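You operate a simulated robot arm through the tools that you are given. There is no shell and no other tool. Be economical: measure what you need, move in short steps, check, and stop when the job is done.

The job below is to be done with a simulated two-armed robot. You get a single attempt, and the scene is never put back.

## Task
Carry the gasket tray with both arms and set it on the top shelf of the grey rack.

Only the result counts: the job must be done as asked and must still hold three seconds after the hand-in. Knocking over, shifting, dropping, spilling or breaking anything else fails it.

## Robot
Two 7-joint arms with two-finger parallel grippers on one trunk, on a base that drives. Base frame: it is fixed to the floor where the robot stands at the start and does not move with it; the origin is under the middle of the robot, x ahead of it, y to its left, z up. Readings come in mm, rad, newtons and seconds.
The left shoulder is at the start at [20, 138, 1657], the right one opposite. With the tool pointing down near the work surface each hand reaches from about 100 to 320 mm from the robot's upright axis, wherever it stands, measured 20 degrees to its own side. Places, roughly: top shelf of the grey rack [600, -2300, 1500]. Payload 1.57 kg a hand.
Tool frame (each hand has its own): the origin (TCP) lies between the finger pads and is the grasp point; the fingertips stand 30 mm ahead of it; z points along the fingers, y is the line along which they close. The gripper opens to 80 mm. The fingers are 17 mm wide and 12 mm thick; the gripper's body (40 by 82 mm) begins 80 mm behind the TCP.
Orientation is that of the tool frame in the base frame, as a unit quaternion [w, x, y, z]. With the fingers straight down and closing along the base's y, the tool's x points along the base's -x, its y along +y and its z along -z.

## Interface
- The arms move only by the tool arm_command. It takes "left_moves", "right_moves" or both (then of equal length, played together; a hand with none holds still); each is a list of rows, each an object of numbers (a shift or turn left out is 0, a gripper value left out holds the last): "fingers": the opening, from 0 (shut) to 1 (fully open); "dx", "dy", "dz": the shift along the tool's x, y, z in units of 250 mm (1.0 is 250 mm); "rx", "ry", "rz": the turn, a rotation vector about the tool's x, y, z in units of 120 degrees (1.0 is 120 degrees). In form: [{"fingers": .., "dx": .., "dy": .., "dz": .., "rx": .., "ry": .., "rz": ..}, ...]. A call has 1 to 8 rows; each row is the pose to reach, as a shift and turn from the pose commanded when the call began, along the tool's axes at that moment. A call with a number of a shift or a turn outside -1 to 1 is refused whole. Rows are played at 5 a second. More than 50 mm and 0.15 rad between two rows, or a gripper value outside its range, and nothing of the call is played. A pose out of reach is approached as far as the arm can. The call stops where the force on the tool passes 40 N (or 10 N more than at its start, if that is more) or the arm is blocked; 0.2 s more then pass. Each finger travels about 45 mm/s and halts on what it meets, pressing with about 41 N; the grip force reading is that of the motor and also rises with nothing between the fingers. The clock runs only during rows and for 0.2 s after the last one: add rows that repeat a pose to give the fingers time. The reply holds the time, the measured pose of the TCP, the force on the tool along the base axes, the opening and the grip force, in the units named above and with some noise, with the torque about the TCP (base axes, N m) and any sound that the robot's microphone picked up.
- Cameras (640 x 400 px; columns grow to the right, rows downward): "scene" is now at [159.2, -11.6, 1506.1]; the picture's right is [-0.20, -0.98, 0.00], its down [-0.84, 0.17, -0.52] and it looks along [0.51, -0.11, -0.85] (base axes); focal length 280 px, centre (320, 200). "left" rides on the left gripper at [72, 7, -122] in its tool frame; the picture's right is [-0.09, 1.00, 0.00], its down [-0.84, -0.08, -0.54] and it looks along [-0.54, -0.05, 0.84] (tool axes); focal length 238 px, centre (320, 200). "right" rides on the right gripper at [72, -6, -122] in its tool frame; the picture's right is [0.09, 1.00, 0.00], its down [-0.84, 0.08, -0.54] and it looks along [-0.54, 0.05, 0.84] (tool axes); focal length 238 px, centre (320, 200). There is no depth. A picture from a camera that has moved, and an enlarged one, comes with that camera's place and axes in the base frame and with its lens. The place of the scene camera against the robot may be out by one fixed shift of up to 12 mm in any direction.
- get_image(camera): a new picture of that camera. It takes no simulated time.
- lift_body(by): slides the trunk up (or, below 0, down) by that many mm; the arms and the scene camera ride with it, the base frame stays. It gives what a move gives, with no picture.
- base_move(legs): drives the robot by 1 to 6 legs, each [ahead, left, turn to the left] in mm, mm and rad, along the robot's own axes; the way and the turn of a leg run together, so that a leg with both is an arc; at most 1500 mm and 3.142 rad a leg. The arms and the cameras ride along, it lands a little off, and it stops where it bumps. It gives what a move gives.
- head_to(pan, tilt): turns the head with the scene camera to pan (to the left, within 1.047 rad either way) and tilt (down, from -0.506 to 1.204), counted from straight ahead of the robot. It gives what a move gives.
- inspect(camera, box): a new picture of the part [left, top, right, bottom] of that camera's present view, enlarged. It takes no simulated time.
- sign_off(): hands the job in; it is judged then, once.

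Go step by step. Nothing tells you exact positions but the pictures and the camera data: compare them with the known pose of the tool, close in by small moves and look again before you grip or let go. The budget is 120 turns and 88 pictures, counting those below and the enlarged ones. Unless the task says otherwise, let go and move clear before handing in, and close with one line.

The tools are called after "Call:" as a command line: name --argument value ..., lists and objects as JSON in quotes. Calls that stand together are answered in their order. arm_command: Moves the arms, as the interface text tells. Its arguments: {"type":"object","properties":{"left_moves":{"type":"array"},"right_moves":{"type":"array"}},"required":[]} The other tools are called the same way: lift_body (by) slides the trunk up or down; base_move (legs) drives the base; head_to (pan, tilt) turns the head that bears the scene camera; get_image (camera) takes a picture; inspect (camera, box) takes an enlarged picture of a part of a camera's view; sign_off () hands the job in.

At the start:

```text
time_s: 0.0
left_tcp_pos: [284.4, 81.2, 1290.2]
left_tool_rot: [-0.001, 0.0, 1.0, 0.0]
left_ft_force: [-0.5, 0.0, 0.3]
left_torque: [0.0, -0.02, -0.02]
left_opening: 79.8
left_gripper_force: 0.1
right_tcp_pos: [255.0, -149.9, 1273.8]
right_tool_rot: [-0.001, 0.0, 1.0, -0.001]
right_ft_force: [0.0, -0.1, 0.6]
right_torque: [0.03, -0.01, -0.01]
right_opening: 79.8
right_gripper_force: 0.1
trunk travel left (down, up): [-1032.0, 208.0]
robot x, y, heading: [0.9, -1.4, 0.002]
head pan, tilt: [-0.204, 1.023]
```

scene: 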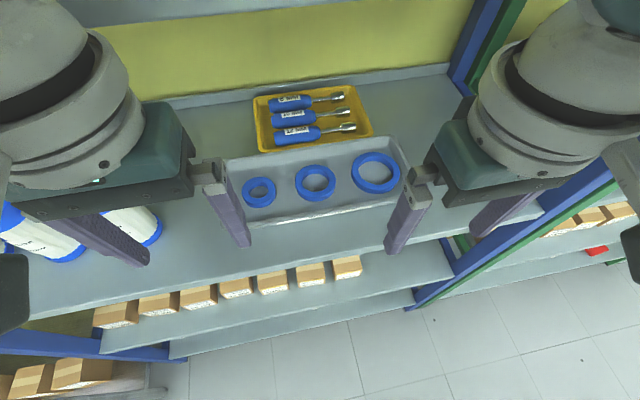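
right: 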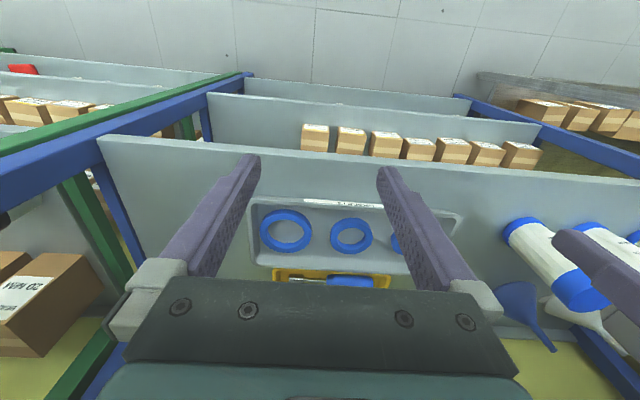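
left: 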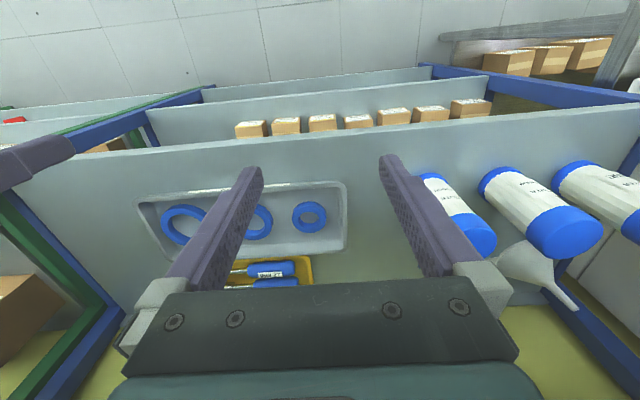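

The tray with three blue rings lies on the shelf ahead, its big ring at about (467, -191, 1063) by triangulation. I'll take closer looks at the tray and its surroundings first.

Call:
inspect --camera "scene" --box '[200, 70, 440, 250]'

Call:
inspect --camera "left" --box '[100, 140, 380, 315]'

Call:
inspect --camera "right" --box '[220, 140, 500, 315]'

Call:
head_to --pan -1.047 --tilt 0.2

```text
2.22 times, centred on (320, 160) of scene
camera zoom: at [159.2, -11.6, 1506.1], right [-0.2, -0.98, 0.0], down [-0.84, 0.17, -0.52], along [0.51, -0.11, -0.85], focal length 623 px, centre (320, 289)
```

zoom: 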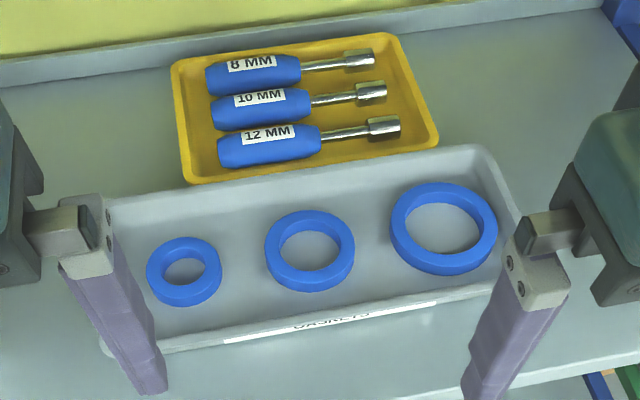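

```text
2.29 times, centred on (240, 228) of left
camera zoom: at [212.6, 86.7, 1411.3], right [0.09, 1.0, 0.0], down [0.84, -0.08, 0.54], along [0.54, -0.05, -0.84], focal length 545 px, centre (503, 137)
```

zoom: 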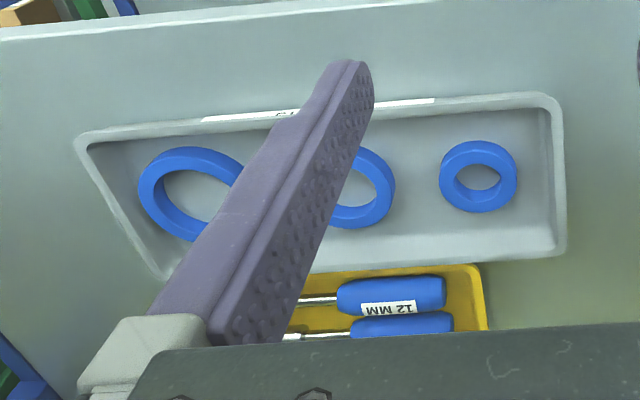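

```text
2.29 times, centred on (360, 228) of right
camera zoom: at [183.3, -155.4, 1394.5], right [-0.09, 1.0, 0.0], down [0.84, 0.08, 0.54], along [0.54, 0.05, -0.84], focal length 545 px, centre (229, 137)
```

zoom: 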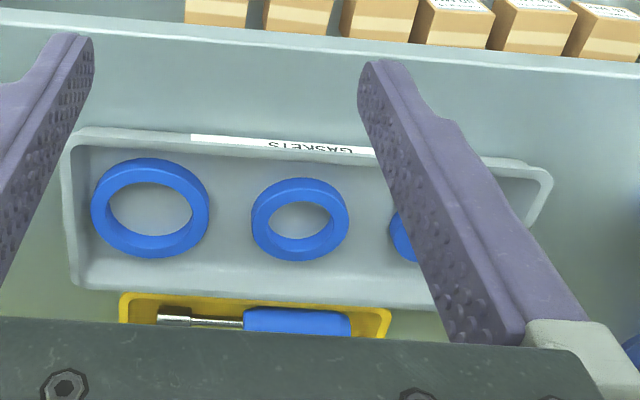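

```text
time_s: 1.2
left_tcp_pos: [284.0, 78.6, 1289.8]
left_tool_rot: [0.0, 0.001, 1.0, 0.0]
left_ft_force: [0.2, 0.1, 0.0]
left_torque: [-0.02, 0.0, -0.01]
left_opening: 80.1
left_gripper_force: 0.0
right_tcp_pos: [254.9, -147.3, 1272.8]
right_tool_rot: [0.0, 0.0, 1.0, 0.0]
right_ft_force: [-0.4, 0.2, 0.6]
right_torque: [0.04, -0.03, 0.0]
right_opening: 80.3
right_gripper_force: 0.0
trunk travel left (down, up): [-1032.0, 208.0]
robot x, y, heading: [3.2, 1.7, 0.003]
head pan, tilt: [-1.047, 0.201]
```

The tray spans about x 402–562, y -253…109, with its rim at z≈1067. Now I look toward the grey rack.

Call:
get_image --camera "scene"

```text
81 pictures are left
camera scene: at [139.0, -78.4, 1576.3], right [-0.87, -0.5, 0.0], down [-0.1, 0.17, -0.98], along [0.49, -0.85, -0.2], focal length 280 px, centre (320, 200)
```

scene: 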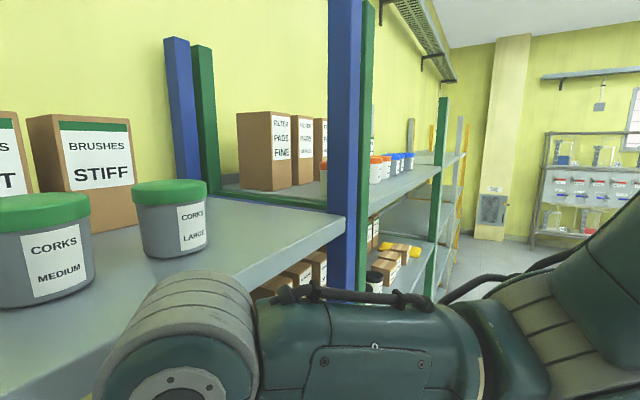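

The grey rack stands in the same row further right, behind the green one. A second shelf with pots sits above the tray, so I check its front edge and the gap.

Call:
head_to --pan -0.15 --tilt 0.45

Call:
get_image --camera "scene"

```text
time_s: 2.4
left_tcp_pos: [284.4, 79.0, 1289.9]
left_tool_rot: [0.0, 0.0, 1.0, 0.0]
left_ft_force: [0.4, 0.5, 0.4]
left_torque: [0.03, -0.01, -0.01]
left_opening: 80.1
left_gripper_force: 0.0
right_tcp_pos: [253.7, -149.0, 1272.7]
right_tool_rot: [-0.001, 0.0, 1.0, 0.0]
right_ft_force: [0.9, 0.0, -0.5]
right_torque: [-0.02, 0.01, -0.04]
right_opening: 79.9
right_gripper_force: 0.1
trunk travel left (down, up): [-1032.0, 208.0]
robot x, y, heading: [-0.4, -0.9, -0.002]
head pan, tilt: [-0.15, 0.45]
```

```text
80 pictures are left
camera scene: at [183.2, -11.5, 1553.2], right [-0.15, -0.99, 0.0], down [-0.43, 0.07, -0.9], along [0.89, -0.14, -0.43], focal length 280 px, centre (320, 200)
```

scene: 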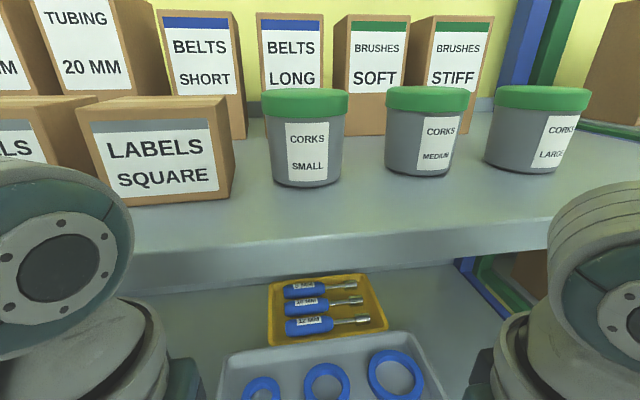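

I raise the trunk for parallax to find the upper shelf's front edge.

Call:
lift_body --by 150

Call:
get_image --camera "scene"

```text
time_s: 4.1
left_tcp_pos: [283.5, 79.7, 1439.8]
left_tool_rot: [-0.001, -0.001, 1.0, 0.0]
left_ft_force: [0.2, 0.1, -0.1]
left_torque: [-0.02, 0.03, 0.03]
left_opening: 79.8
left_gripper_force: 0.0
right_tcp_pos: [254.7, -149.4, 1423.6]
right_tool_rot: [0.0, -0.001, 1.0, 0.0]
right_ft_force: [-0.3, 0.0, -1.0]
right_torque: [0.0, 0.03, -0.01]
right_opening: 79.9
right_gripper_force: 0.0
trunk travel left (down, up): [-1182.0, 58.0]
robot x, y, heading: [1.2, -3.3, -0.003]
head pan, tilt: [-0.15, 0.45]
```

```text
79 pictures are left
camera scene: at [183.2, -11.4, 1703.1], right [-0.15, -0.99, 0.0], down [-0.43, 0.07, -0.9], along [0.89, -0.13, -0.44], focal length 280 px, centre (320, 200)
```

scene: 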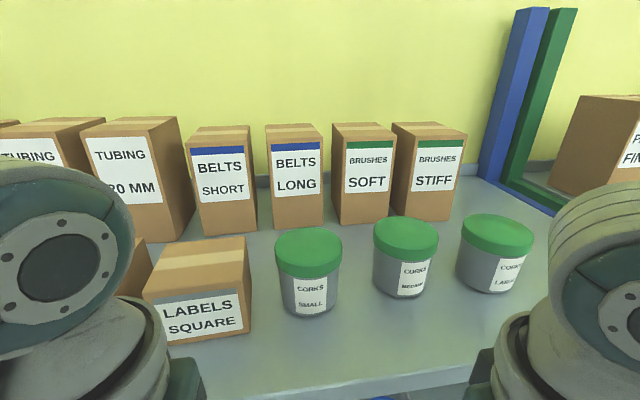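

Upper shelf front edge is at x≈335, z≈1420–1450, so hands must go in tilted from the front below it. I'll back away, lower the trunk and look into the tray from lower.

Call:
base_move --legs '[[-300, 0, 0], [0, -72, 0]]'

Call:
lift_body --by -380

Call:
head_to --pan 0 --tilt 0.3

Call:
get_image --camera "scene"

```text
time_s: 6.8
left_tcp_pos: [-13.8, 8.1, 1439.6]
left_tool_rot: [0.0, 0.002, 1.0, 0.0]
left_ft_force: [-0.8, 0.3, 0.5]
left_torque: [0.0, 0.03, 0.0]
left_opening: 80.2
left_gripper_force: 0.0
right_tcp_pos: [-43.7, -221.0, 1422.9]
right_tool_rot: [0.001, 0.001, 1.0, 0.0]
right_ft_force: [0.2, -0.3, 0.4]
right_torque: [-0.01, -0.02, 0.0]
right_opening: 80.4
right_gripper_force: 0.0
trunk travel left (down, up): [-1182.0, 58.0]
robot x, y, heading: [-299.4, -71.5, -0.006]
head pan, tilt: [-0.15, 0.45]
```

```text
time_s: 10.4
left_tcp_pos: [-13.8, 7.9, 1059.5]
left_tool_rot: [0.0, 0.002, 1.0, 0.0]
left_ft_force: [0.8, -0.3, -0.4]
left_torque: [0.03, 0.02, -0.03]
left_opening: 79.9
left_gripper_force: 0.1
right_tcp_pos: [-45.0, -221.1, 1044.1]
right_tool_rot: [0.0, 0.002, 1.0, 0.0]
right_ft_force: [0.2, -0.1, 0.4]
right_torque: [-0.02, 0.0, 0.0]
right_opening: 80.0
right_gripper_force: 0.0
trunk travel left (down, up): [-802.0, 438.0]
robot x, y, heading: [-299.8, -69.6, -0.004]
head pan, tilt: [-0.15, 0.45]
```

```text
time_s: 11.1
left_tcp_pos: [-14.8, 8.4, 1060.0]
left_tool_rot: [0.0, 0.002, 1.0, 0.0]
left_ft_force: [0.5, 0.3, -0.4]
left_torque: [0.02, 0.02, 0.01]
left_opening: 79.8
left_gripper_force: 0.1
right_tcp_pos: [-44.1, -219.9, 1043.7]
right_tool_rot: [0.0, 0.003, 1.0, 0.001]
right_ft_force: [-0.9, 0.6, 0.9]
right_torque: [-0.01, 0.0, -0.01]
right_opening: 79.8
right_gripper_force: 0.2
trunk travel left (down, up): [-802.0, 438.0]
robot x, y, heading: [-299.7, -71.6, -0.007]
head pan, tilt: [0.0, 0.3]
```

```text
78 pictures are left
camera scene: at [-113.0, -69.3, 1337.0], right [0.0, -1.0, 0.0], down [-0.3, 0.0, -0.96], along [0.96, 0.0, -0.3], focal length 280 px, centre (320, 200)
```

scene: 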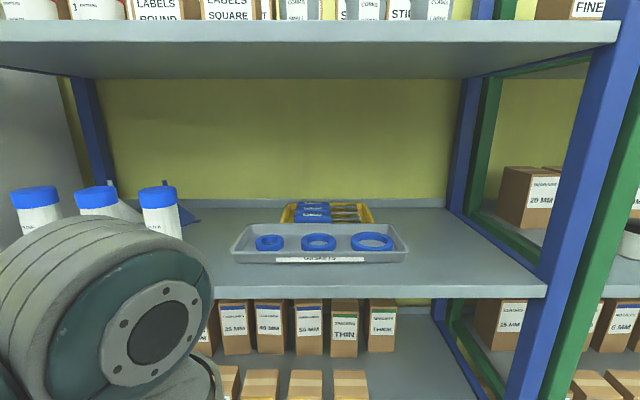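

Call:
inspect --camera "scene" --box '[130, 180, 450, 300]'

Call:
inspect --camera "scene" --box '[220, 195, 320, 270]'

Call:
inspect --camera "scene" --box '[325, 195, 425, 270]'

```text
2.00 times, centred on (290, 240) of scene
camera zoom: at [-113.0, -69.3, 1337.0], right [0.0, -1.0, 0.0], down [-0.3, 0.0, -0.96], along [0.96, 0.0, -0.3], focal length 561 px, centre (380, 120)
```

zoom: 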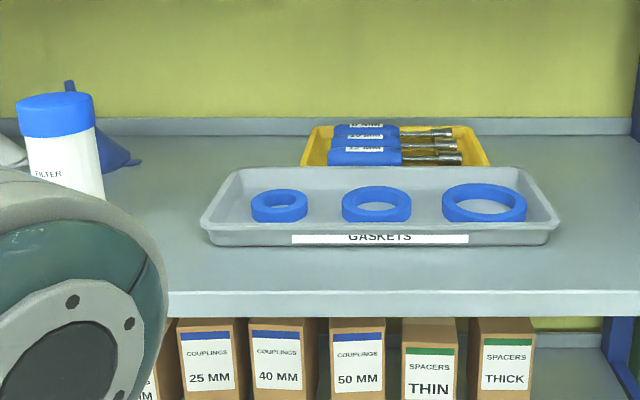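

```text
5.33 times, centred on (270, 232) of scene
camera zoom: at [-113.0, -69.3, 1337.0], right [0.0, -1.0, 0.0], down [-0.3, 0.0, -0.96], along [0.96, 0.0, -0.3], focal length 1496 px, centre (587, 27)
```

zoom: 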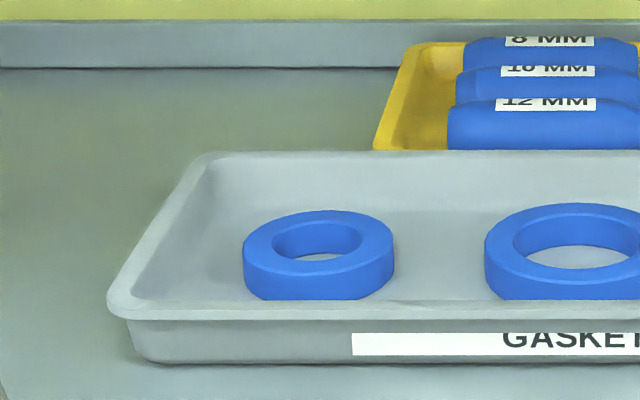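

```text
5.33 times, centred on (375, 232) of scene
camera zoom: at [-113.0, -69.3, 1337.0], right [0.0, -1.0, 0.0], down [-0.3, 0.0, -0.96], along [0.96, 0.0, -0.3], focal length 1496 px, centre (27, 27)
```

zoom: 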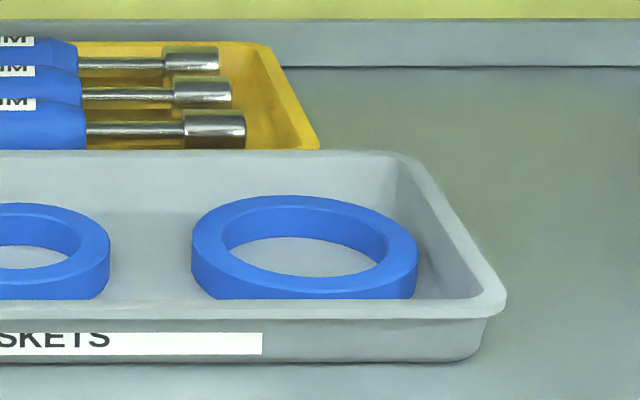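

Rim is at z≈1066, shelf at ≈1035, and the big ring almost touches the right wall, so I'll grip the right wall further back (x≈520) and the left wall nearer (x≈444), on a diagonal through the centre. First I pre-pose both hands, tilted 45°, clear of the rack.

Call:
arm_command --left_moves '[{"fingers": 0.75, "dx": -0.0695, "dy": 0.0485, "dz": -0.035, "ry": -0.0469}, {"dx": -0.139, "dy": 0.097, "dz": -0.07, "ry": -0.0938}, {"dx": -0.2085, "dy": 0.1455, "dz": -0.105, "ry": -0.1406}, {"dx": -0.278, "dy": 0.194, "dz": -0.14, "ry": -0.1875}, {"dx": -0.3475, "dy": 0.2425, "dz": -0.175, "ry": -0.2344}, {"dx": -0.417, "dy": 0.291, "dz": -0.21, "ry": -0.2813}, {"dx": -0.4865, "dy": 0.3395, "dz": -0.245, "ry": -0.3281}, {"dx": -0.556, "dy": 0.388, "dz": -0.28, "ry": -0.375}]' --right_moves '[{"fingers": 0.6, "dx": -0.122, "dy": -0.0145, "dz": -0.043, "ry": -0.0469}, {"dx": -0.244, "dy": -0.029, "dz": -0.086, "ry": -0.0938}, {"dx": -0.366, "dy": -0.0435, "dz": -0.129, "ry": -0.1406}, {"dx": -0.488, "dy": -0.058, "dz": -0.172, "ry": -0.1875}, {"dx": -0.61, "dy": -0.0725, "dz": -0.215, "ry": -0.2344}, {"dx": -0.732, "dy": -0.087, "dz": -0.258, "ry": -0.2813}, {"dx": -0.854, "dy": -0.1015, "dz": -0.301, "ry": -0.3281}, {"dx": -0.976, "dy": -0.116, "dz": -0.344, "ry": -0.375}]'

Call:
get_image --camera "scene"

```text
time_s: 12.9
left_tcp_pos: [125.7, 103.4, 1129.3]
left_tool_rot: [0.384, 0.001, 0.923, 0.0]
left_ft_force: [-0.1, 0.5, 0.4]
left_torque: [0.02, -0.01, -0.01]
left_opening: 59.8
left_gripper_force: 0.1
right_tcp_pos: [200.5, -250.5, 1131.8]
right_tool_rot: [0.384, 0.001, 0.924, -0.001]
right_ft_force: [0.1, -0.3, -0.5]
right_torque: [0.0, 0.04, -0.03]
right_opening: 48.1
right_gripper_force: 0.0
trunk travel left (down, up): [-802.0, 438.0]
robot x, y, heading: [-299.1, -68.9, 0.001]
head pan, tilt: [0.0, 0.3]
```

```text
74 pictures are left
camera scene: at [-113.0, -69.2, 1337.1], right [0.0, -1.0, 0.0], down [-0.3, 0.0, -0.96], along [0.96, 0.0, -0.3], focal length 280 px, centre (320, 200)
```

scene: 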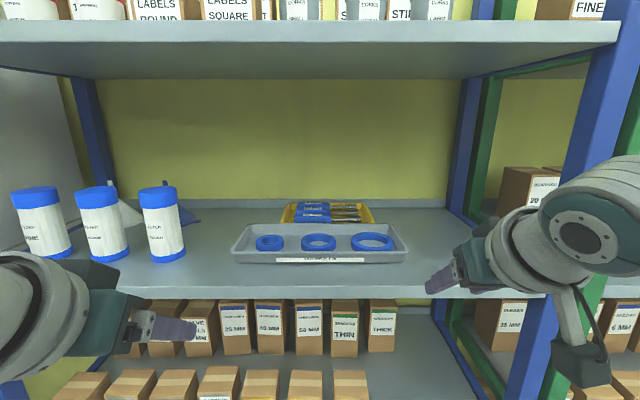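

Both hands are posed well and everything clears. I drive ahead part-way at this height and check.

Call:
base_move --legs '[[220, 0, 0]]'

Call:
get_image --camera "scene"

Call:
get_image --camera "right"

Call:
get_image --camera "left"

```text
time_s: 14.6
left_tcp_pos: [344.7, 104.4, 1129.1]
left_tool_rot: [0.382, 0.002, 0.924, -0.001]
left_ft_force: [0.1, -0.2, -0.4]
left_torque: [-0.02, -0.01, -0.04]
left_opening: 59.9
left_gripper_force: 0.0
right_tcp_pos: [419.8, -250.7, 1131.8]
right_tool_rot: [0.383, 0.001, 0.924, -0.001]
right_ft_force: [0.2, 0.9, -0.5]
right_torque: [-0.03, 0.03, 0.01]
right_opening: 48.1
right_gripper_force: 0.0
trunk travel left (down, up): [-802.0, 438.0]
robot x, y, heading: [-78.1, -71.8, -0.003]
head pan, tilt: [0.0, 0.3]
```

```text
73 pictures are left
camera scene: at [106.7, -69.7, 1337.1], right [0.0, -1.0, 0.0], down [-0.3, 0.0, -0.96], along [0.96, 0.0, -0.3], focal length 280 px, centre (320, 200)
```

scene: 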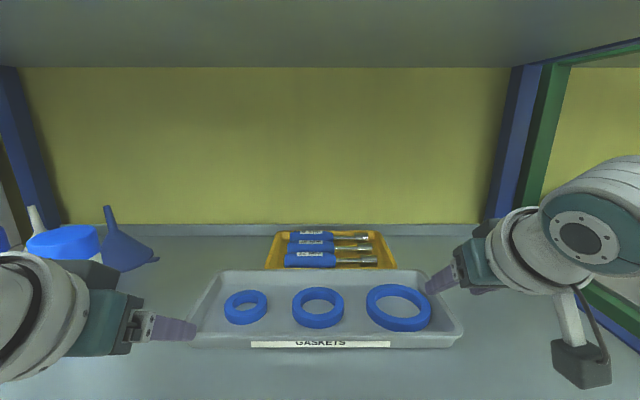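

```text
72 pictures are left
camera right: at [283.7, -256.3, 1165.8], right [-0.06, 1.0, -0.07], down [0.21, 0.08, 0.97], along [0.98, 0.05, -0.21], focal length 238 px, centre (320, 200)
```

right: 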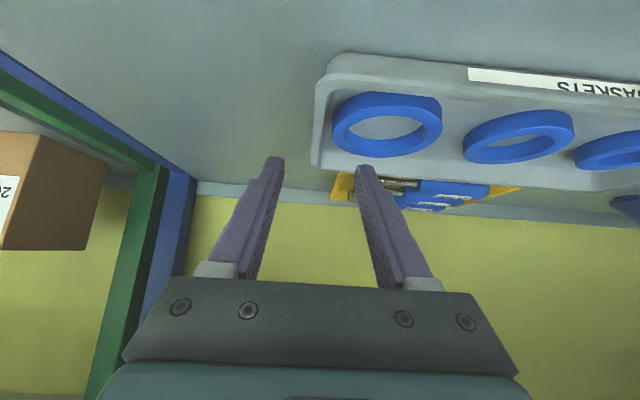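

```text
71 pictures are left
camera left: at [207.9, 111.7, 1164.4], right [0.07, 1.0, 0.07], down [0.21, -0.08, 0.97], along [0.98, -0.05, -0.21], focal length 238 px, centre (320, 200)
```

left: 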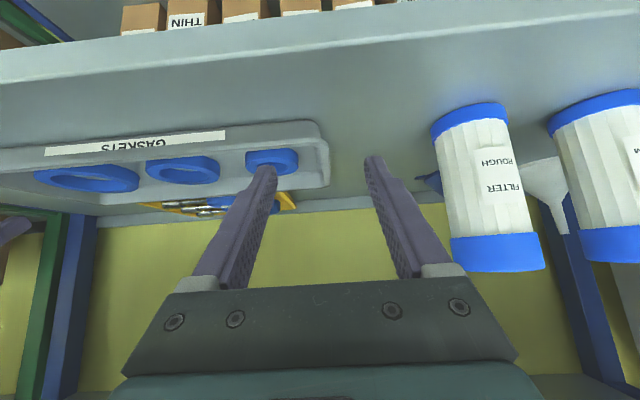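

The rim edges triangulate at y≈112 (left) and y≈-255 (right). I narrow the fingers, centre them and drive in the last 99 mm, still above the rim.

Call:
arm_command --left_moves '[{"fingers": 0.5, "dy": 0.014}, {"dy": 0.014}]' --right_moves '[{"fingers": 0.5, "dy": -0.006}, {"dy": -0.006}]'

Call:
base_move --legs '[[99, 0, 0]]'

Call:
get_image --camera "scene"

Call:
get_image --camera "right"

Call:
get_image --camera "left"

```text
time_s: 15.2
left_tcp_pos: [343.7, 108.5, 1129.7]
left_tool_rot: [0.382, 0.002, 0.924, -0.001]
left_ft_force: [0.0, 0.1, 0.5]
left_torque: [0.01, -0.02, 0.01]
left_opening: 40.0
left_gripper_force: 0.1
right_tcp_pos: [419.9, -251.4, 1131.4]
right_tool_rot: [0.382, 0.002, 0.924, -0.001]
right_ft_force: [-0.3, 0.2, 0.0]
right_torque: [0.02, 0.01, 0.0]
right_opening: 39.9
right_gripper_force: 0.0
trunk travel left (down, up): [-802.0, 438.0]
robot x, y, heading: [-83.8, -70.6, -0.003]
head pan, tilt: [0.0, 0.3]
```

```text
time_s: 16.4
left_tcp_pos: [444.0, 107.7, 1128.8]
left_tool_rot: [0.383, 0.001, 0.924, 0.0]
left_ft_force: [0.9, -0.4, 0.0]
left_torque: [-0.01, -0.01, 0.02]
left_opening: 40.0
left_gripper_force: 0.0
right_tcp_pos: [519.4, -251.9, 1131.6]
right_tool_rot: [0.383, 0.002, 0.924, -0.002]
right_ft_force: [0.0, 0.2, 0.0]
right_torque: [-0.01, 0.0, 0.02]
right_opening: 40.0
right_gripper_force: 0.2
trunk travel left (down, up): [-802.0, 438.0]
robot x, y, heading: [18.0, -70.0, -0.004]
head pan, tilt: [0.0, 0.3]
```

```text
70 pictures are left
camera scene: at [205.6, -69.8, 1337.1], right [0.0, -1.0, 0.0], down [-0.3, 0.0, -0.96], along [0.96, 0.0, -0.3], focal length 280 px, centre (320, 200)
```

scene: 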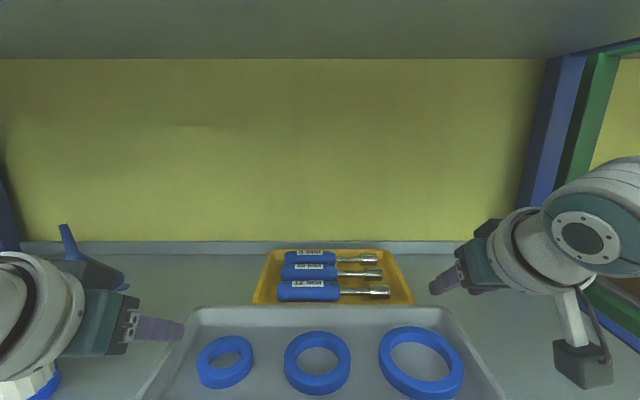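

```text
69 pictures are left
camera right: at [382.6, -258.2, 1165.4], right [-0.06, 1.0, -0.07], down [0.21, 0.08, 0.97], along [0.98, 0.05, -0.21], focal length 238 px, centre (320, 200)
```

right: 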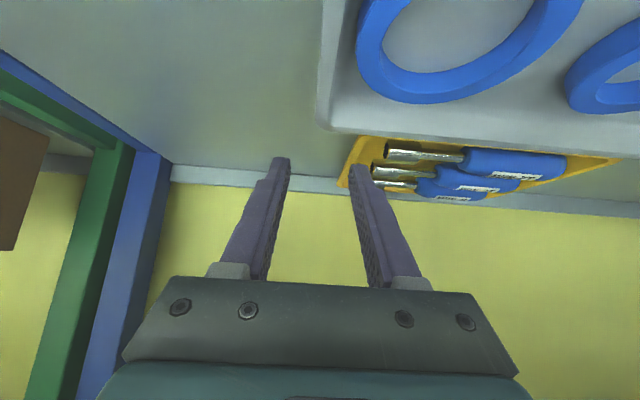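

```text
68 pictures are left
camera left: at [306.8, 114.7, 1164.2], right [0.07, 1.0, 0.06], down [0.21, -0.08, 0.97], along [0.98, -0.05, -0.21], focal length 238 px, centre (320, 200)
```

left: 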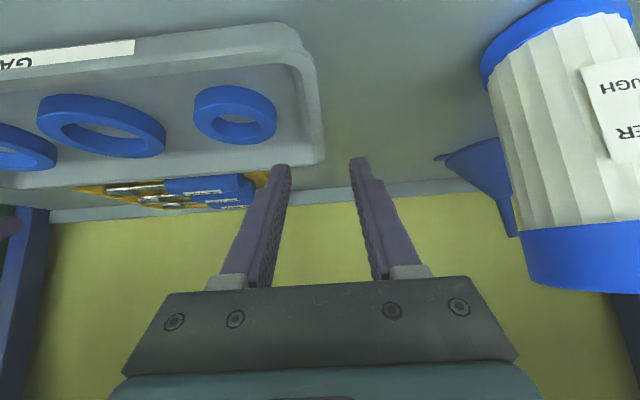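

The hands straddle the end walls in plan. I lower them over the walls to TCP z≈1073.

Call:
arm_command --left_moves '[{"dx": 0.053, "dy": -0.008, "dz": 0.053}, {"dx": 0.106, "dy": -0.008, "dz": 0.106}, {"dx": 0.1584, "dy": -0.008, "dz": 0.1584}]' --right_moves '[{"dx": 0.055, "dy": 0.008, "dz": 0.055}, {"dx": 0.11, "dy": 0.008, "dz": 0.11}, {"dx": 0.1657, "dy": 0.008, "dz": 0.1657}]'

Call:
head_to --pan 0 --tilt 0.6

Call:
get_image --camera "scene"

Call:
inspect --camera "right" --box '[220, 0, 420, 200]'

Call:
inspect --camera "left" --box '[220, 0, 420, 200]'

```text
time_s: 17.2
left_tcp_pos: [444.0, 105.8, 1073.5]
left_tool_rot: [0.383, 0.001, 0.924, -0.001]
left_ft_force: [-0.1, 0.0, -0.1]
left_torque: [-0.03, 0.03, 0.0]
left_opening: 39.9
left_gripper_force: 0.1
right_tcp_pos: [520.1, -250.2, 1072.5]
right_tool_rot: [0.382, 0.001, 0.924, -0.001]
right_ft_force: [-0.8, 0.1, -0.3]
right_torque: [0.03, 0.01, -0.02]
right_opening: 40.1
right_gripper_force: 0.1
trunk travel left (down, up): [-802.0, 438.0]
robot x, y, heading: [20.1, -69.2, -0.001]
head pan, tilt: [0.0, 0.3]
```

```text
time_s: 18.0
left_tcp_pos: [443.8, 105.7, 1074.7]
left_tool_rot: [0.382, 0.001, 0.924, -0.001]
left_ft_force: [0.3, 0.1, 0.0]
left_torque: [-0.04, 0.02, 0.02]
left_opening: 40.0
left_gripper_force: 0.0
right_tcp_pos: [520.1, -251.8, 1071.3]
right_tool_rot: [0.383, 0.002, 0.924, -0.002]
right_ft_force: [0.0, 1.2, -0.2]
right_torque: [0.01, -0.01, 0.05]
right_opening: 39.8
right_gripper_force: 0.0
trunk travel left (down, up): [-802.0, 438.0]
robot x, y, heading: [16.5, -74.3, -0.003]
head pan, tilt: [0.0, 0.6]
```

```text
67 pictures are left
camera scene: at [200.6, -69.8, 1309.7], right [0.0, -1.0, 0.0], down [-0.56, 0.0, -0.83], along [0.83, 0.0, -0.56], focal length 280 px, centre (320, 200)
```

scene: 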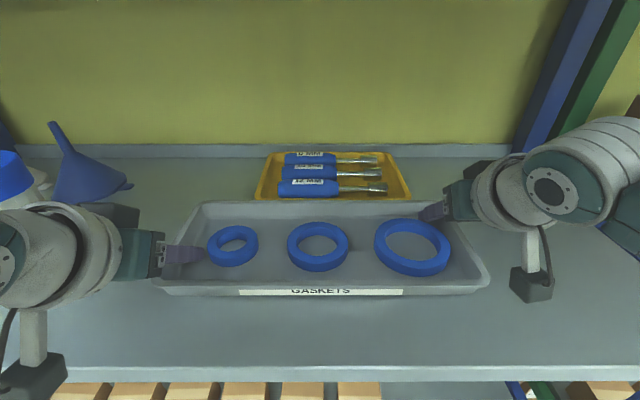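

```text
2.00 times, centred on (320, 100) of right
camera zoom: at [383.2, -257.0, 1107.3], right [-0.06, 1.0, -0.07], down [0.21, 0.08, 0.97], along [0.98, 0.05, -0.21], focal length 477 px, centre (320, 400)
```

zoom: 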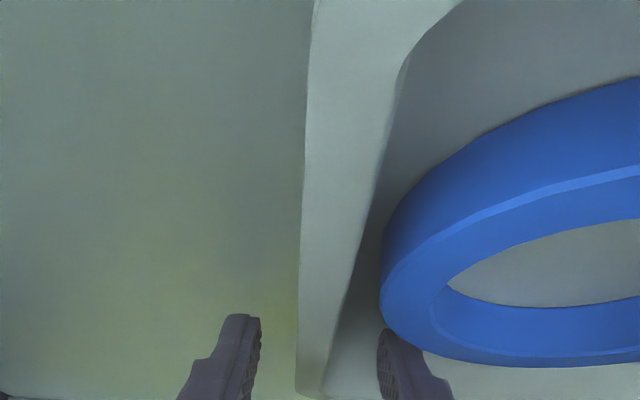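

```text
2.00 times, centred on (320, 100) of left
camera zoom: at [306.6, 113.2, 1109.1], right [0.07, 1.0, 0.06], down [0.21, -0.08, 0.97], along [0.98, -0.05, -0.21], focal length 477 px, centre (320, 400)
```

zoom: 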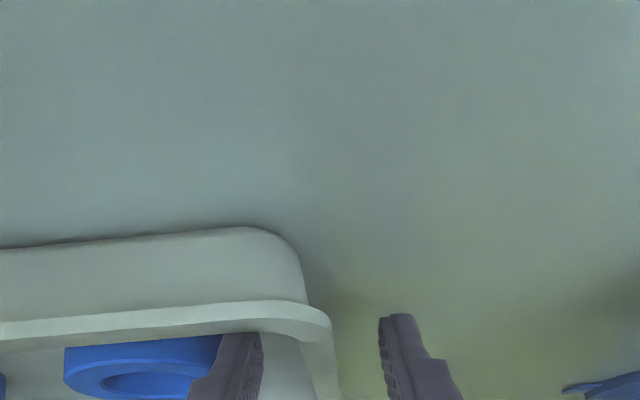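

Both fingers straddle the walls with the ring free. Closing both grippers.

Call:
arm_command --left_moves '[{"fingers": 0.0}, {"fingers": 0.0}, {"fingers": 0.0}, {"fingers": 0.0}]' --right_moves '[{"fingers": 0.0}, {"fingers": 0.0}, {"fingers": 0.0}, {"fingers": 0.0}]'

Call:
get_image --camera "scene"

Call:
inspect --camera "right" --box '[220, 0, 420, 200]'

Call:
inspect --camera "left" --box '[220, 50, 420, 250]'

```text
time_s: 19.0
left_tcp_pos: [443.7, 105.3, 1073.8]
left_tool_rot: [0.382, 0.001, 0.924, -0.003]
left_ft_force: [3.3, -11.5, 0.4]
left_torque: [-0.77, -0.07, -0.11]
left_opening: 5.4
left_gripper_force: 25.4
right_tcp_pos: [520.0, -248.5, 1074.1]
right_tool_rot: [0.383, 0.001, 0.924, 0.001]
right_ft_force: [-2.8, 9.2, 0.9]
right_torque: [0.77, 0.1, 0.37]
right_opening: 5.8
right_gripper_force: 25.1
trunk travel left (down, up): [-802.0, 438.0]
robot x, y, heading: [16.3, -69.4, 0.001]
head pan, tilt: [0.0, 0.6]
```

```text
64 pictures are left
camera scene: at [200.6, -70.0, 1309.6], right [0.0, -1.0, 0.0], down [-0.56, 0.0, -0.83], along [0.83, 0.0, -0.56], focal length 280 px, centre (320, 200)
```

scene: 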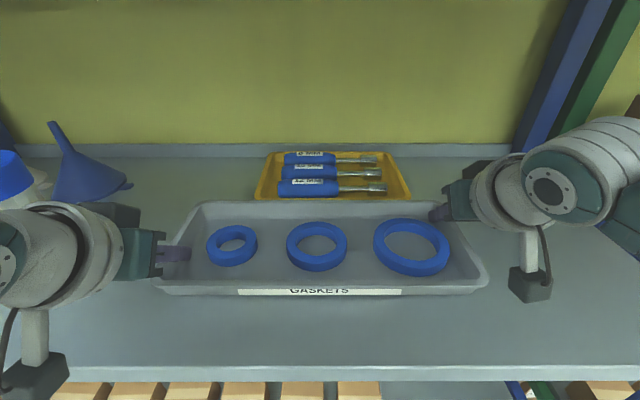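

```text
2.00 times, centred on (320, 100) of right
camera zoom: at [383.1, -256.0, 1107.2], right [-0.07, 1.0, -0.06], down [0.21, 0.07, 0.98], along [0.98, 0.05, -0.21], focal length 477 px, centre (320, 400)
```

zoom: 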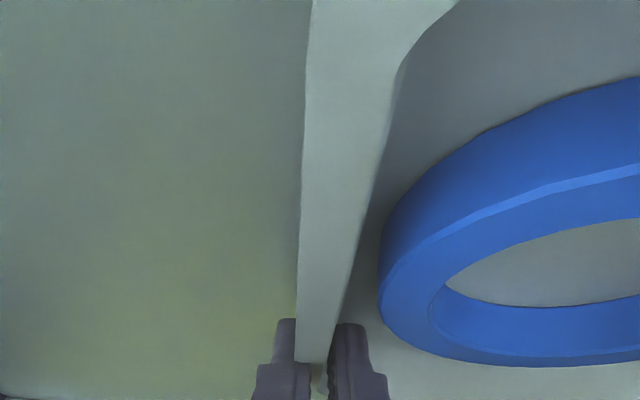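

```text
2.00 times, centred on (320, 150) of left
camera zoom: at [306.6, 111.9, 1109.0], right [0.07, 1.0, 0.06], down [0.21, -0.07, 0.98], along [0.98, -0.05, -0.21], focal length 477 px, centre (320, 300)
```

zoom: 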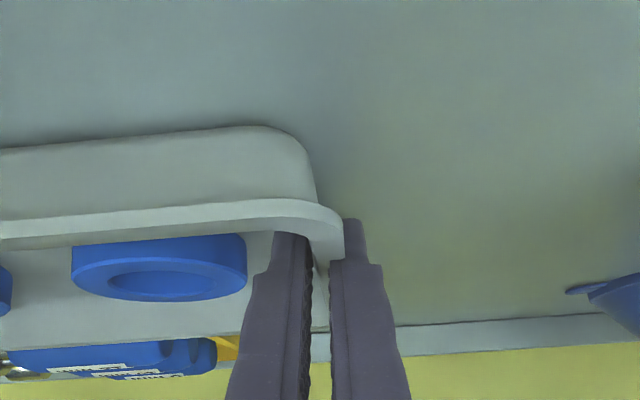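

Both hands hold about 5.5 mm of wall. I ease the sideways tension slightly, then raise the trunk 25 mm and check.

Call:
arm_command --left_moves '[{"dy": -0.006}, {"dy": -0.006}]' --right_moves '[{"dy": 0.006}, {"dy": 0.006}]'

Call:
lift_body --by 25

Call:
get_image --camera "scene"

```text
time_s: 19.6
left_tcp_pos: [442.9, 104.6, 1074.9]
left_tool_rot: [0.383, 0.001, 0.924, 0.0]
left_ft_force: [-1.2, -6.5, 4.5]
left_torque: [-0.71, -0.01, -0.61]
left_opening: 5.5
left_gripper_force: 26.0
right_tcp_pos: [520.4, -249.3, 1073.3]
right_tool_rot: [0.383, 0.001, 0.924, -0.002]
right_ft_force: [-0.6, 5.4, -0.5]
right_torque: [0.7, -0.12, 0.62]
right_opening: 5.9
right_gripper_force: 25.2
trunk travel left (down, up): [-802.0, 438.0]
robot x, y, heading: [21.2, -70.3, -0.003]
head pan, tilt: [0.0, 0.6]
```

```text
time_s: 20.3
left_tcp_pos: [444.1, 105.0, 1098.1]
left_tool_rot: [0.382, 0.001, 0.924, -0.001]
left_ft_force: [3.1, -4.2, -2.4]
left_torque: [-0.65, -0.2, -0.04]
left_opening: 5.5
left_gripper_force: 25.9
right_tcp_pos: [518.6, -249.5, 1097.9]
right_tool_rot: [0.382, 0.001, 0.924, -0.001]
right_ft_force: [-1.9, 4.5, -2.0]
right_torque: [0.71, 0.21, 0.66]
right_opening: 5.7
right_gripper_force: 25.5
trunk travel left (down, up): [-827.0, 413.0]
robot x, y, heading: [19.2, -68.0, -0.005]
head pan, tilt: [0.0, 0.6]
```

```text
61 pictures are left
camera scene: at [200.4, -69.8, 1334.5], right [0.0, -1.0, 0.0], down [-0.57, 0.0, -0.82], along [0.82, 0.0, -0.57], focal length 280 px, centre (320, 200)
```

scene: 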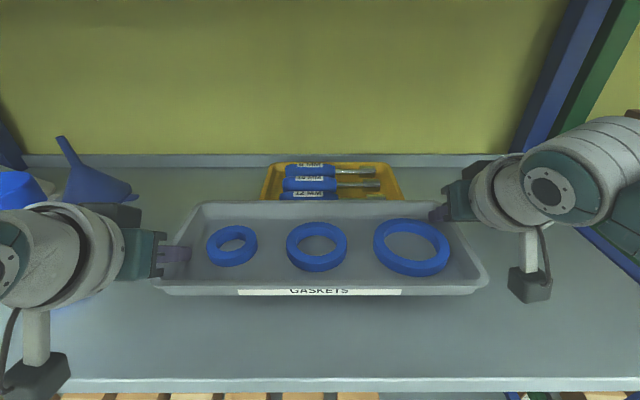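

Tray is clear and level. I back out slowly along the same line.

Call:
base_move --legs '[[-340, 0, 0]]'

Call:
head_to --pan -1.047 --tilt 0.2

Call:
get_image --camera "scene"

```text
time_s: 22.5
left_tcp_pos: [101.4, 106.4, 1097.2]
left_tool_rot: [0.382, -0.001, 0.924, 0.0]
left_ft_force: [1.7, 0.5, -1.2]
left_torque: [-0.62, 0.12, -0.01]
left_opening: 5.7
left_gripper_force: 26.0
right_tcp_pos: [179.4, -247.6, 1097.5]
right_tool_rot: [0.383, -0.001, 0.924, 0.0]
right_ft_force: [-1.4, -0.7, -3.1]
right_torque: [0.64, -0.12, 0.63]
right_opening: 5.4
right_gripper_force: 25.6
trunk travel left (down, up): [-827.0, 413.0]
robot x, y, heading: [-320.9, -74.2, 0.005]
head pan, tilt: [0.0, 0.6]
```

```text
time_s: 23.8
left_tcp_pos: [102.8, 105.4, 1097.9]
left_tool_rot: [0.382, -0.001, 0.924, 0.0]
left_ft_force: [1.2, 2.2, -2.2]
left_torque: [-0.58, 0.1, 0.0]
left_opening: 5.3
left_gripper_force: 26.0
right_tcp_pos: [179.3, -247.3, 1098.5]
right_tool_rot: [0.383, 0.0, 0.924, -0.001]
right_ft_force: [-1.1, -1.6, -2.2]
right_torque: [0.65, -0.12, 0.57]
right_opening: 5.6
right_gripper_force: 25.7
trunk travel left (down, up): [-827.0, 413.0]
robot x, y, heading: [-319.3, -69.9, 0.002]
head pan, tilt: [-1.047, 0.201]
```

```text
60 pictures are left
camera scene: at [-182.0, -149.8, 1371.3], right [-0.86, -0.5, 0.0], down [-0.1, 0.17, -0.98], along [0.49, -0.85, -0.2], focal length 280 px, centre (320, 200)
```

scene: 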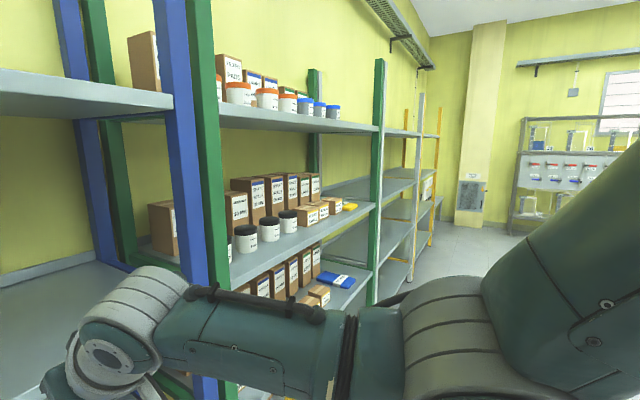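

The row continues: green rack, then the grey one. I drive right 1300 mm with clearance and look.

Call:
base_move --legs '[[0, -1300, 0]]'

Call:
lift_body --by 413

Call:
get_image --camera "scene"

```text
time_s: 30.4
left_tcp_pos: [93.8, -1202.6, 1096.8]
left_tool_rot: [0.382, 0.007, 0.924, -0.002]
left_ft_force: [2.4, 1.2, -2.2]
left_torque: [-0.54, 0.12, 0.04]
left_opening: 5.6
left_gripper_force: 25.9
right_tcp_pos: [164.5, -1557.0, 1098.0]
right_tool_rot: [0.383, 0.008, 0.924, -0.004]
right_ft_force: [-1.2, -1.4, -2.1]
right_torque: [0.64, -0.06, 0.63]
right_opening: 5.6
right_gripper_force: 26.6
trunk travel left (down, up): [-827.0, 413.0]
robot x, y, heading: [-333.3, -1374.0, -0.014]
head pan, tilt: [-1.047, 0.201]
```

```text
refused: 413 is not a number from -400 to 400
```

```text
59 pictures are left
camera scene: at [-194.6, -1451.8, 1371.3], right [-0.87, -0.48, 0.0], down [-0.1, 0.17, -0.98], along [0.47, -0.86, -0.2], focal length 280 px, centre (320, 200)
```

scene: 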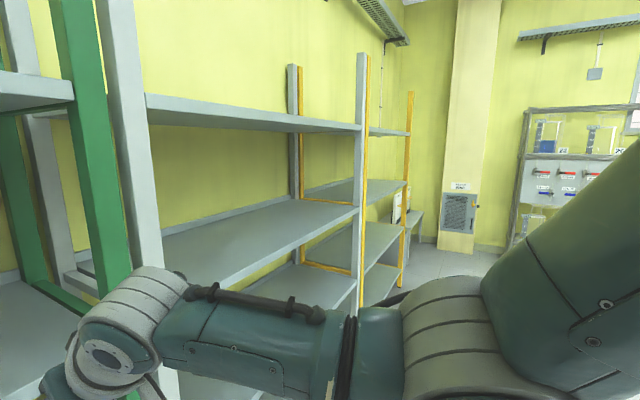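

Grey rack's shelves are ahead to the right and look empty. I continue to its middle, correct the heading, and raise the trunk.

Call:
base_move --legs '[[0, 0, 0.014], [0, -920, 0]]'

Call:
lift_body --by 400

Call:
head_to --pan 0 --tilt 0.35

Call:
get_image --camera "scene"

```text
time_s: 35.5
left_tcp_pos: [81.5, -2133.1, 1099.2]
left_tool_rot: [0.382, 0.013, 0.924, -0.005]
left_ft_force: [1.7, 0.2, -2.4]
left_torque: [-0.57, 0.23, 0.02]
left_opening: 5.6
left_gripper_force: 25.8
right_tcp_pos: [149.7, -2489.1, 1097.8]
right_tool_rot: [0.383, 0.012, 0.924, -0.005]
right_ft_force: [-2.4, -1.5, -1.7]
right_torque: [0.65, -0.25, 0.56]
right_opening: 5.7
right_gripper_force: 26.0
trunk travel left (down, up): [-827.0, 413.0]
robot x, y, heading: [-350.1, -2297.9, -0.028]
head pan, tilt: [-1.047, 0.201]
```

```text
time_s: 39.4
left_tcp_pos: [82.3, -2133.1, 1499.2]
left_tool_rot: [0.382, 0.012, 0.924, -0.004]
left_ft_force: [2.0, 0.7, -2.1]
left_torque: [-0.56, 0.26, 0.0]
left_opening: 5.7
left_gripper_force: 26.0
right_tcp_pos: [148.7, -2488.8, 1497.1]
right_tool_rot: [0.382, 0.012, 0.924, -0.006]
right_ft_force: [-1.6, -1.3, -2.1]
right_torque: [0.62, -0.25, 0.62]
right_opening: 5.8
right_gripper_force: 25.7
trunk travel left (down, up): [-1227.0, 13.0]
robot x, y, heading: [-344.7, -2302.2, -0.03]
head pan, tilt: [-1.047, 0.201]
```

```text
time_s: 40.7
left_tcp_pos: [81.6, -2133.5, 1498.1]
left_tool_rot: [0.382, 0.012, 0.924, -0.005]
left_ft_force: [-0.3, 1.6, -2.5]
left_torque: [-0.62, -0.1, -0.62]
left_opening: 5.7
left_gripper_force: 25.4
right_tcp_pos: [149.4, -2489.4, 1497.6]
right_tool_rot: [0.382, 0.012, 0.924, -0.006]
right_ft_force: [-0.3, -2.2, -2.1]
right_torque: [0.59, 0.07, 0.62]
right_opening: 5.7
right_gripper_force: 25.4
trunk travel left (down, up): [-1227.0, 13.0]
robot x, y, heading: [-343.0, -2298.8, -0.023]
head pan, tilt: [0.0, 0.351]
```

```text
58 pictures are left
camera scene: at [-160.4, -2302.6, 1757.3], right [-0.03, -1.0, 0.0], down [-0.34, 0.01, -0.94], along [0.94, -0.02, -0.34], focal length 280 px, centre (320, 200)
```

scene: 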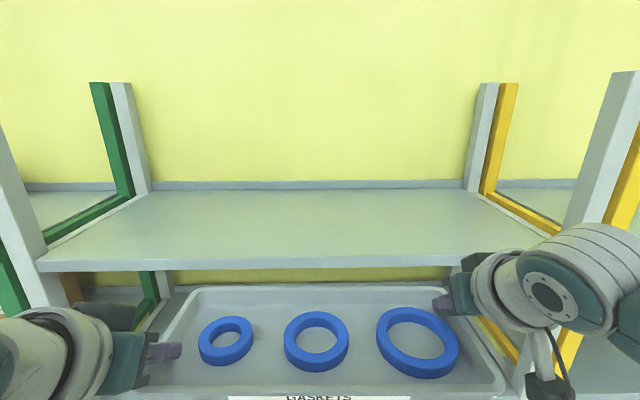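

The grey rack's top shelf is empty; combining views, its surface is about z≈1445, front edge x≈323. I raise the tray further for clearance, square the heading, and look with the hand cameras too.

Call:
arm_command --left_moves '[{"dx": -0.03, "dz": -0.03}, {"dx": -0.06, "dz": -0.06}, {"dx": -0.09, "dz": -0.09}, {"dx": -0.127, "dz": -0.127}]' --right_moves '[{"dx": -0.03, "dz": -0.03}, {"dx": -0.06, "dz": -0.06}, {"dx": -0.09, "dz": -0.09}, {"dx": -0.127, "dz": -0.127}]'

Call:
base_move --legs '[[0, 0, 0.025]]'

Call:
get_image --camera "left"

Call:
get_image --camera "scene"

```text
time_s: 41.7
left_tcp_pos: [83.3, -2132.7, 1543.0]
left_tool_rot: [0.382, 0.012, 0.924, -0.005]
left_ft_force: [-0.4, 0.0, -2.0]
left_torque: [-0.58, -0.1, -0.59]
left_opening: 5.8
left_gripper_force: 25.6
right_tcp_pos: [149.9, -2489.2, 1543.0]
right_tool_rot: [0.383, 0.012, 0.924, -0.005]
right_ft_force: [-0.6, -1.7, -2.1]
right_torque: [0.61, 0.05, 0.64]
right_opening: 5.9
right_gripper_force: 25.9
trunk travel left (down, up): [-1227.0, 13.0]
robot x, y, heading: [-347.8, -2300.4, -0.028]
head pan, tilt: [0.0, 0.351]
```

```text
time_s: 42.4
left_tcp_pos: [78.1, -2123.5, 1542.5]
left_tool_rot: [0.382, 0.001, 0.924, 0.0]
left_ft_force: [-0.7, 0.5, -1.6]
left_torque: [-0.59, 0.0, -0.64]
left_opening: 5.7
left_gripper_force: 26.1
right_tcp_pos: [153.7, -2475.8, 1542.0]
right_tool_rot: [0.383, 0.0, 0.924, 0.0]
right_ft_force: [0.4, -0.4, -2.4]
right_torque: [0.63, -0.05, 0.63]
right_opening: 5.7
right_gripper_force: 25.6
trunk travel left (down, up): [-1227.0, 13.0]
robot x, y, heading: [-344.3, -2300.5, -0.0]
head pan, tilt: [0.0, 0.351]
```

```text
57 pictures are left
camera left: at [-58.9, -2115.9, 1578.2], right [0.07, 1.0, 0.07], down [0.21, -0.08, 0.97], along [0.98, -0.05, -0.21], focal length 238 px, centre (320, 200)
```

left: 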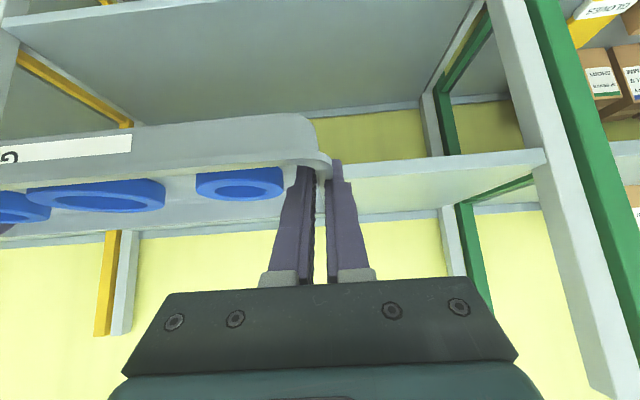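

```text
56 pictures are left
camera scene: at [-160.4, -2297.7, 1757.3], right [0.0, -1.0, 0.0], down [-0.34, 0.0, -0.94], along [0.94, 0.0, -0.34], focal length 280 px, centre (320, 200)
```

scene: 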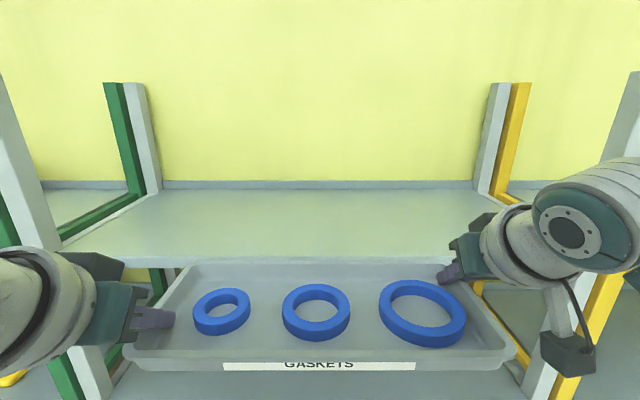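

Call:
inspect --camera "left" --box '[300, 100, 580, 275]'

Call:
inspect --camera "scene" --box '[40, 160, 560, 400]'

```text
2.29 times, centred on (440, 188) of left
camera zoom: at [-58.9, -2115.9, 1578.2], right [0.07, 1.0, 0.07], down [0.21, -0.08, 0.97], along [0.98, -0.05, -0.21], focal length 545 px, centre (46, 229)
```

zoom: 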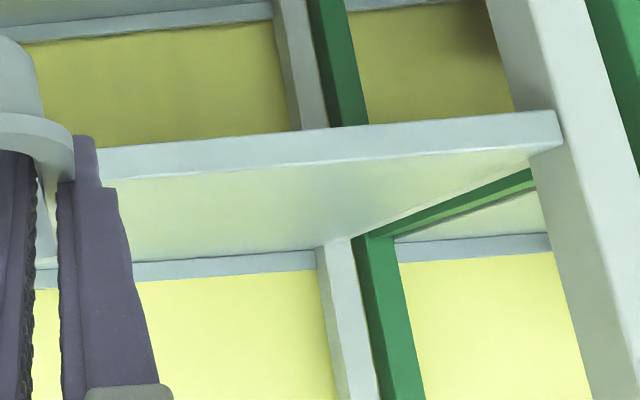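

```text
1.23 times, centred on (300, 280) of scene
camera zoom: at [-160.4, -2297.7, 1757.3], right [0.0, -1.0, 0.0], down [-0.34, 0.0, -0.94], along [0.94, 0.0, -0.34], focal length 345 px, centre (345, 102)
```

zoom: 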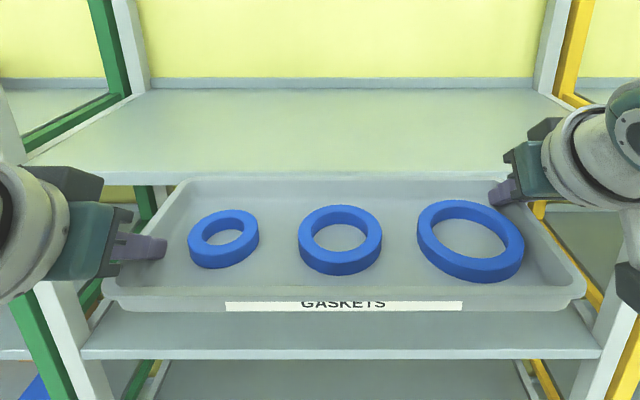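

Shelf surface is about z≈1465 and the tray bottom ≈1504, so there's clearance. I drive in, first 250 mm.

Call:
base_move --legs '[[250, 0, 0]]'

Call:
get_image --camera "scene"

Call:
get_image --camera "left"

```text
time_s: 44.3
left_tcp_pos: [326.7, -2121.5, 1543.1]
left_tool_rot: [0.382, -0.002, 0.924, 0.001]
left_ft_force: [0.6, 1.2, -2.0]
left_torque: [-0.54, 0.26, 0.02]
left_opening: 5.5
left_gripper_force: 26.4
right_tcp_pos: [404.4, -2474.4, 1542.1]
right_tool_rot: [0.382, -0.001, 0.924, 0.0]
right_ft_force: [-1.7, -1.7, -2.7]
right_torque: [0.6, -0.23, 0.59]
right_opening: 5.7
right_gripper_force: 26.0
trunk travel left (down, up): [-1227.0, 13.0]
robot x, y, heading: [-96.2, -2296.1, 0.004]
head pan, tilt: [0.0, 0.351]
```

```text
53 pictures are left
camera scene: at [89.3, -2296.7, 1757.3], right [0.0, -1.0, 0.0], down [-0.34, 0.0, -0.94], along [0.94, 0.0, -0.34], focal length 280 px, centre (320, 200)
```

scene: 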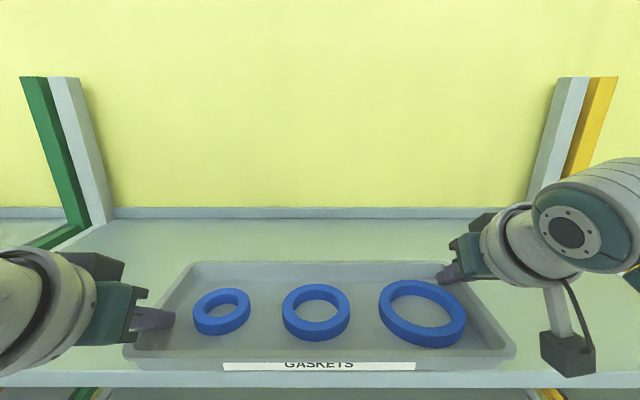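

```text
52 pictures are left
camera left: at [190.1, -2114.5, 1578.2], right [0.06, 1.0, 0.07], down [0.21, -0.08, 0.97], along [0.98, -0.05, -0.21], focal length 238 px, centre (320, 200)
```

left: 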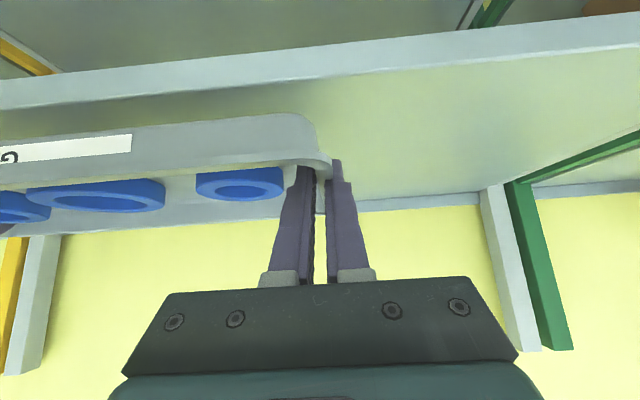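

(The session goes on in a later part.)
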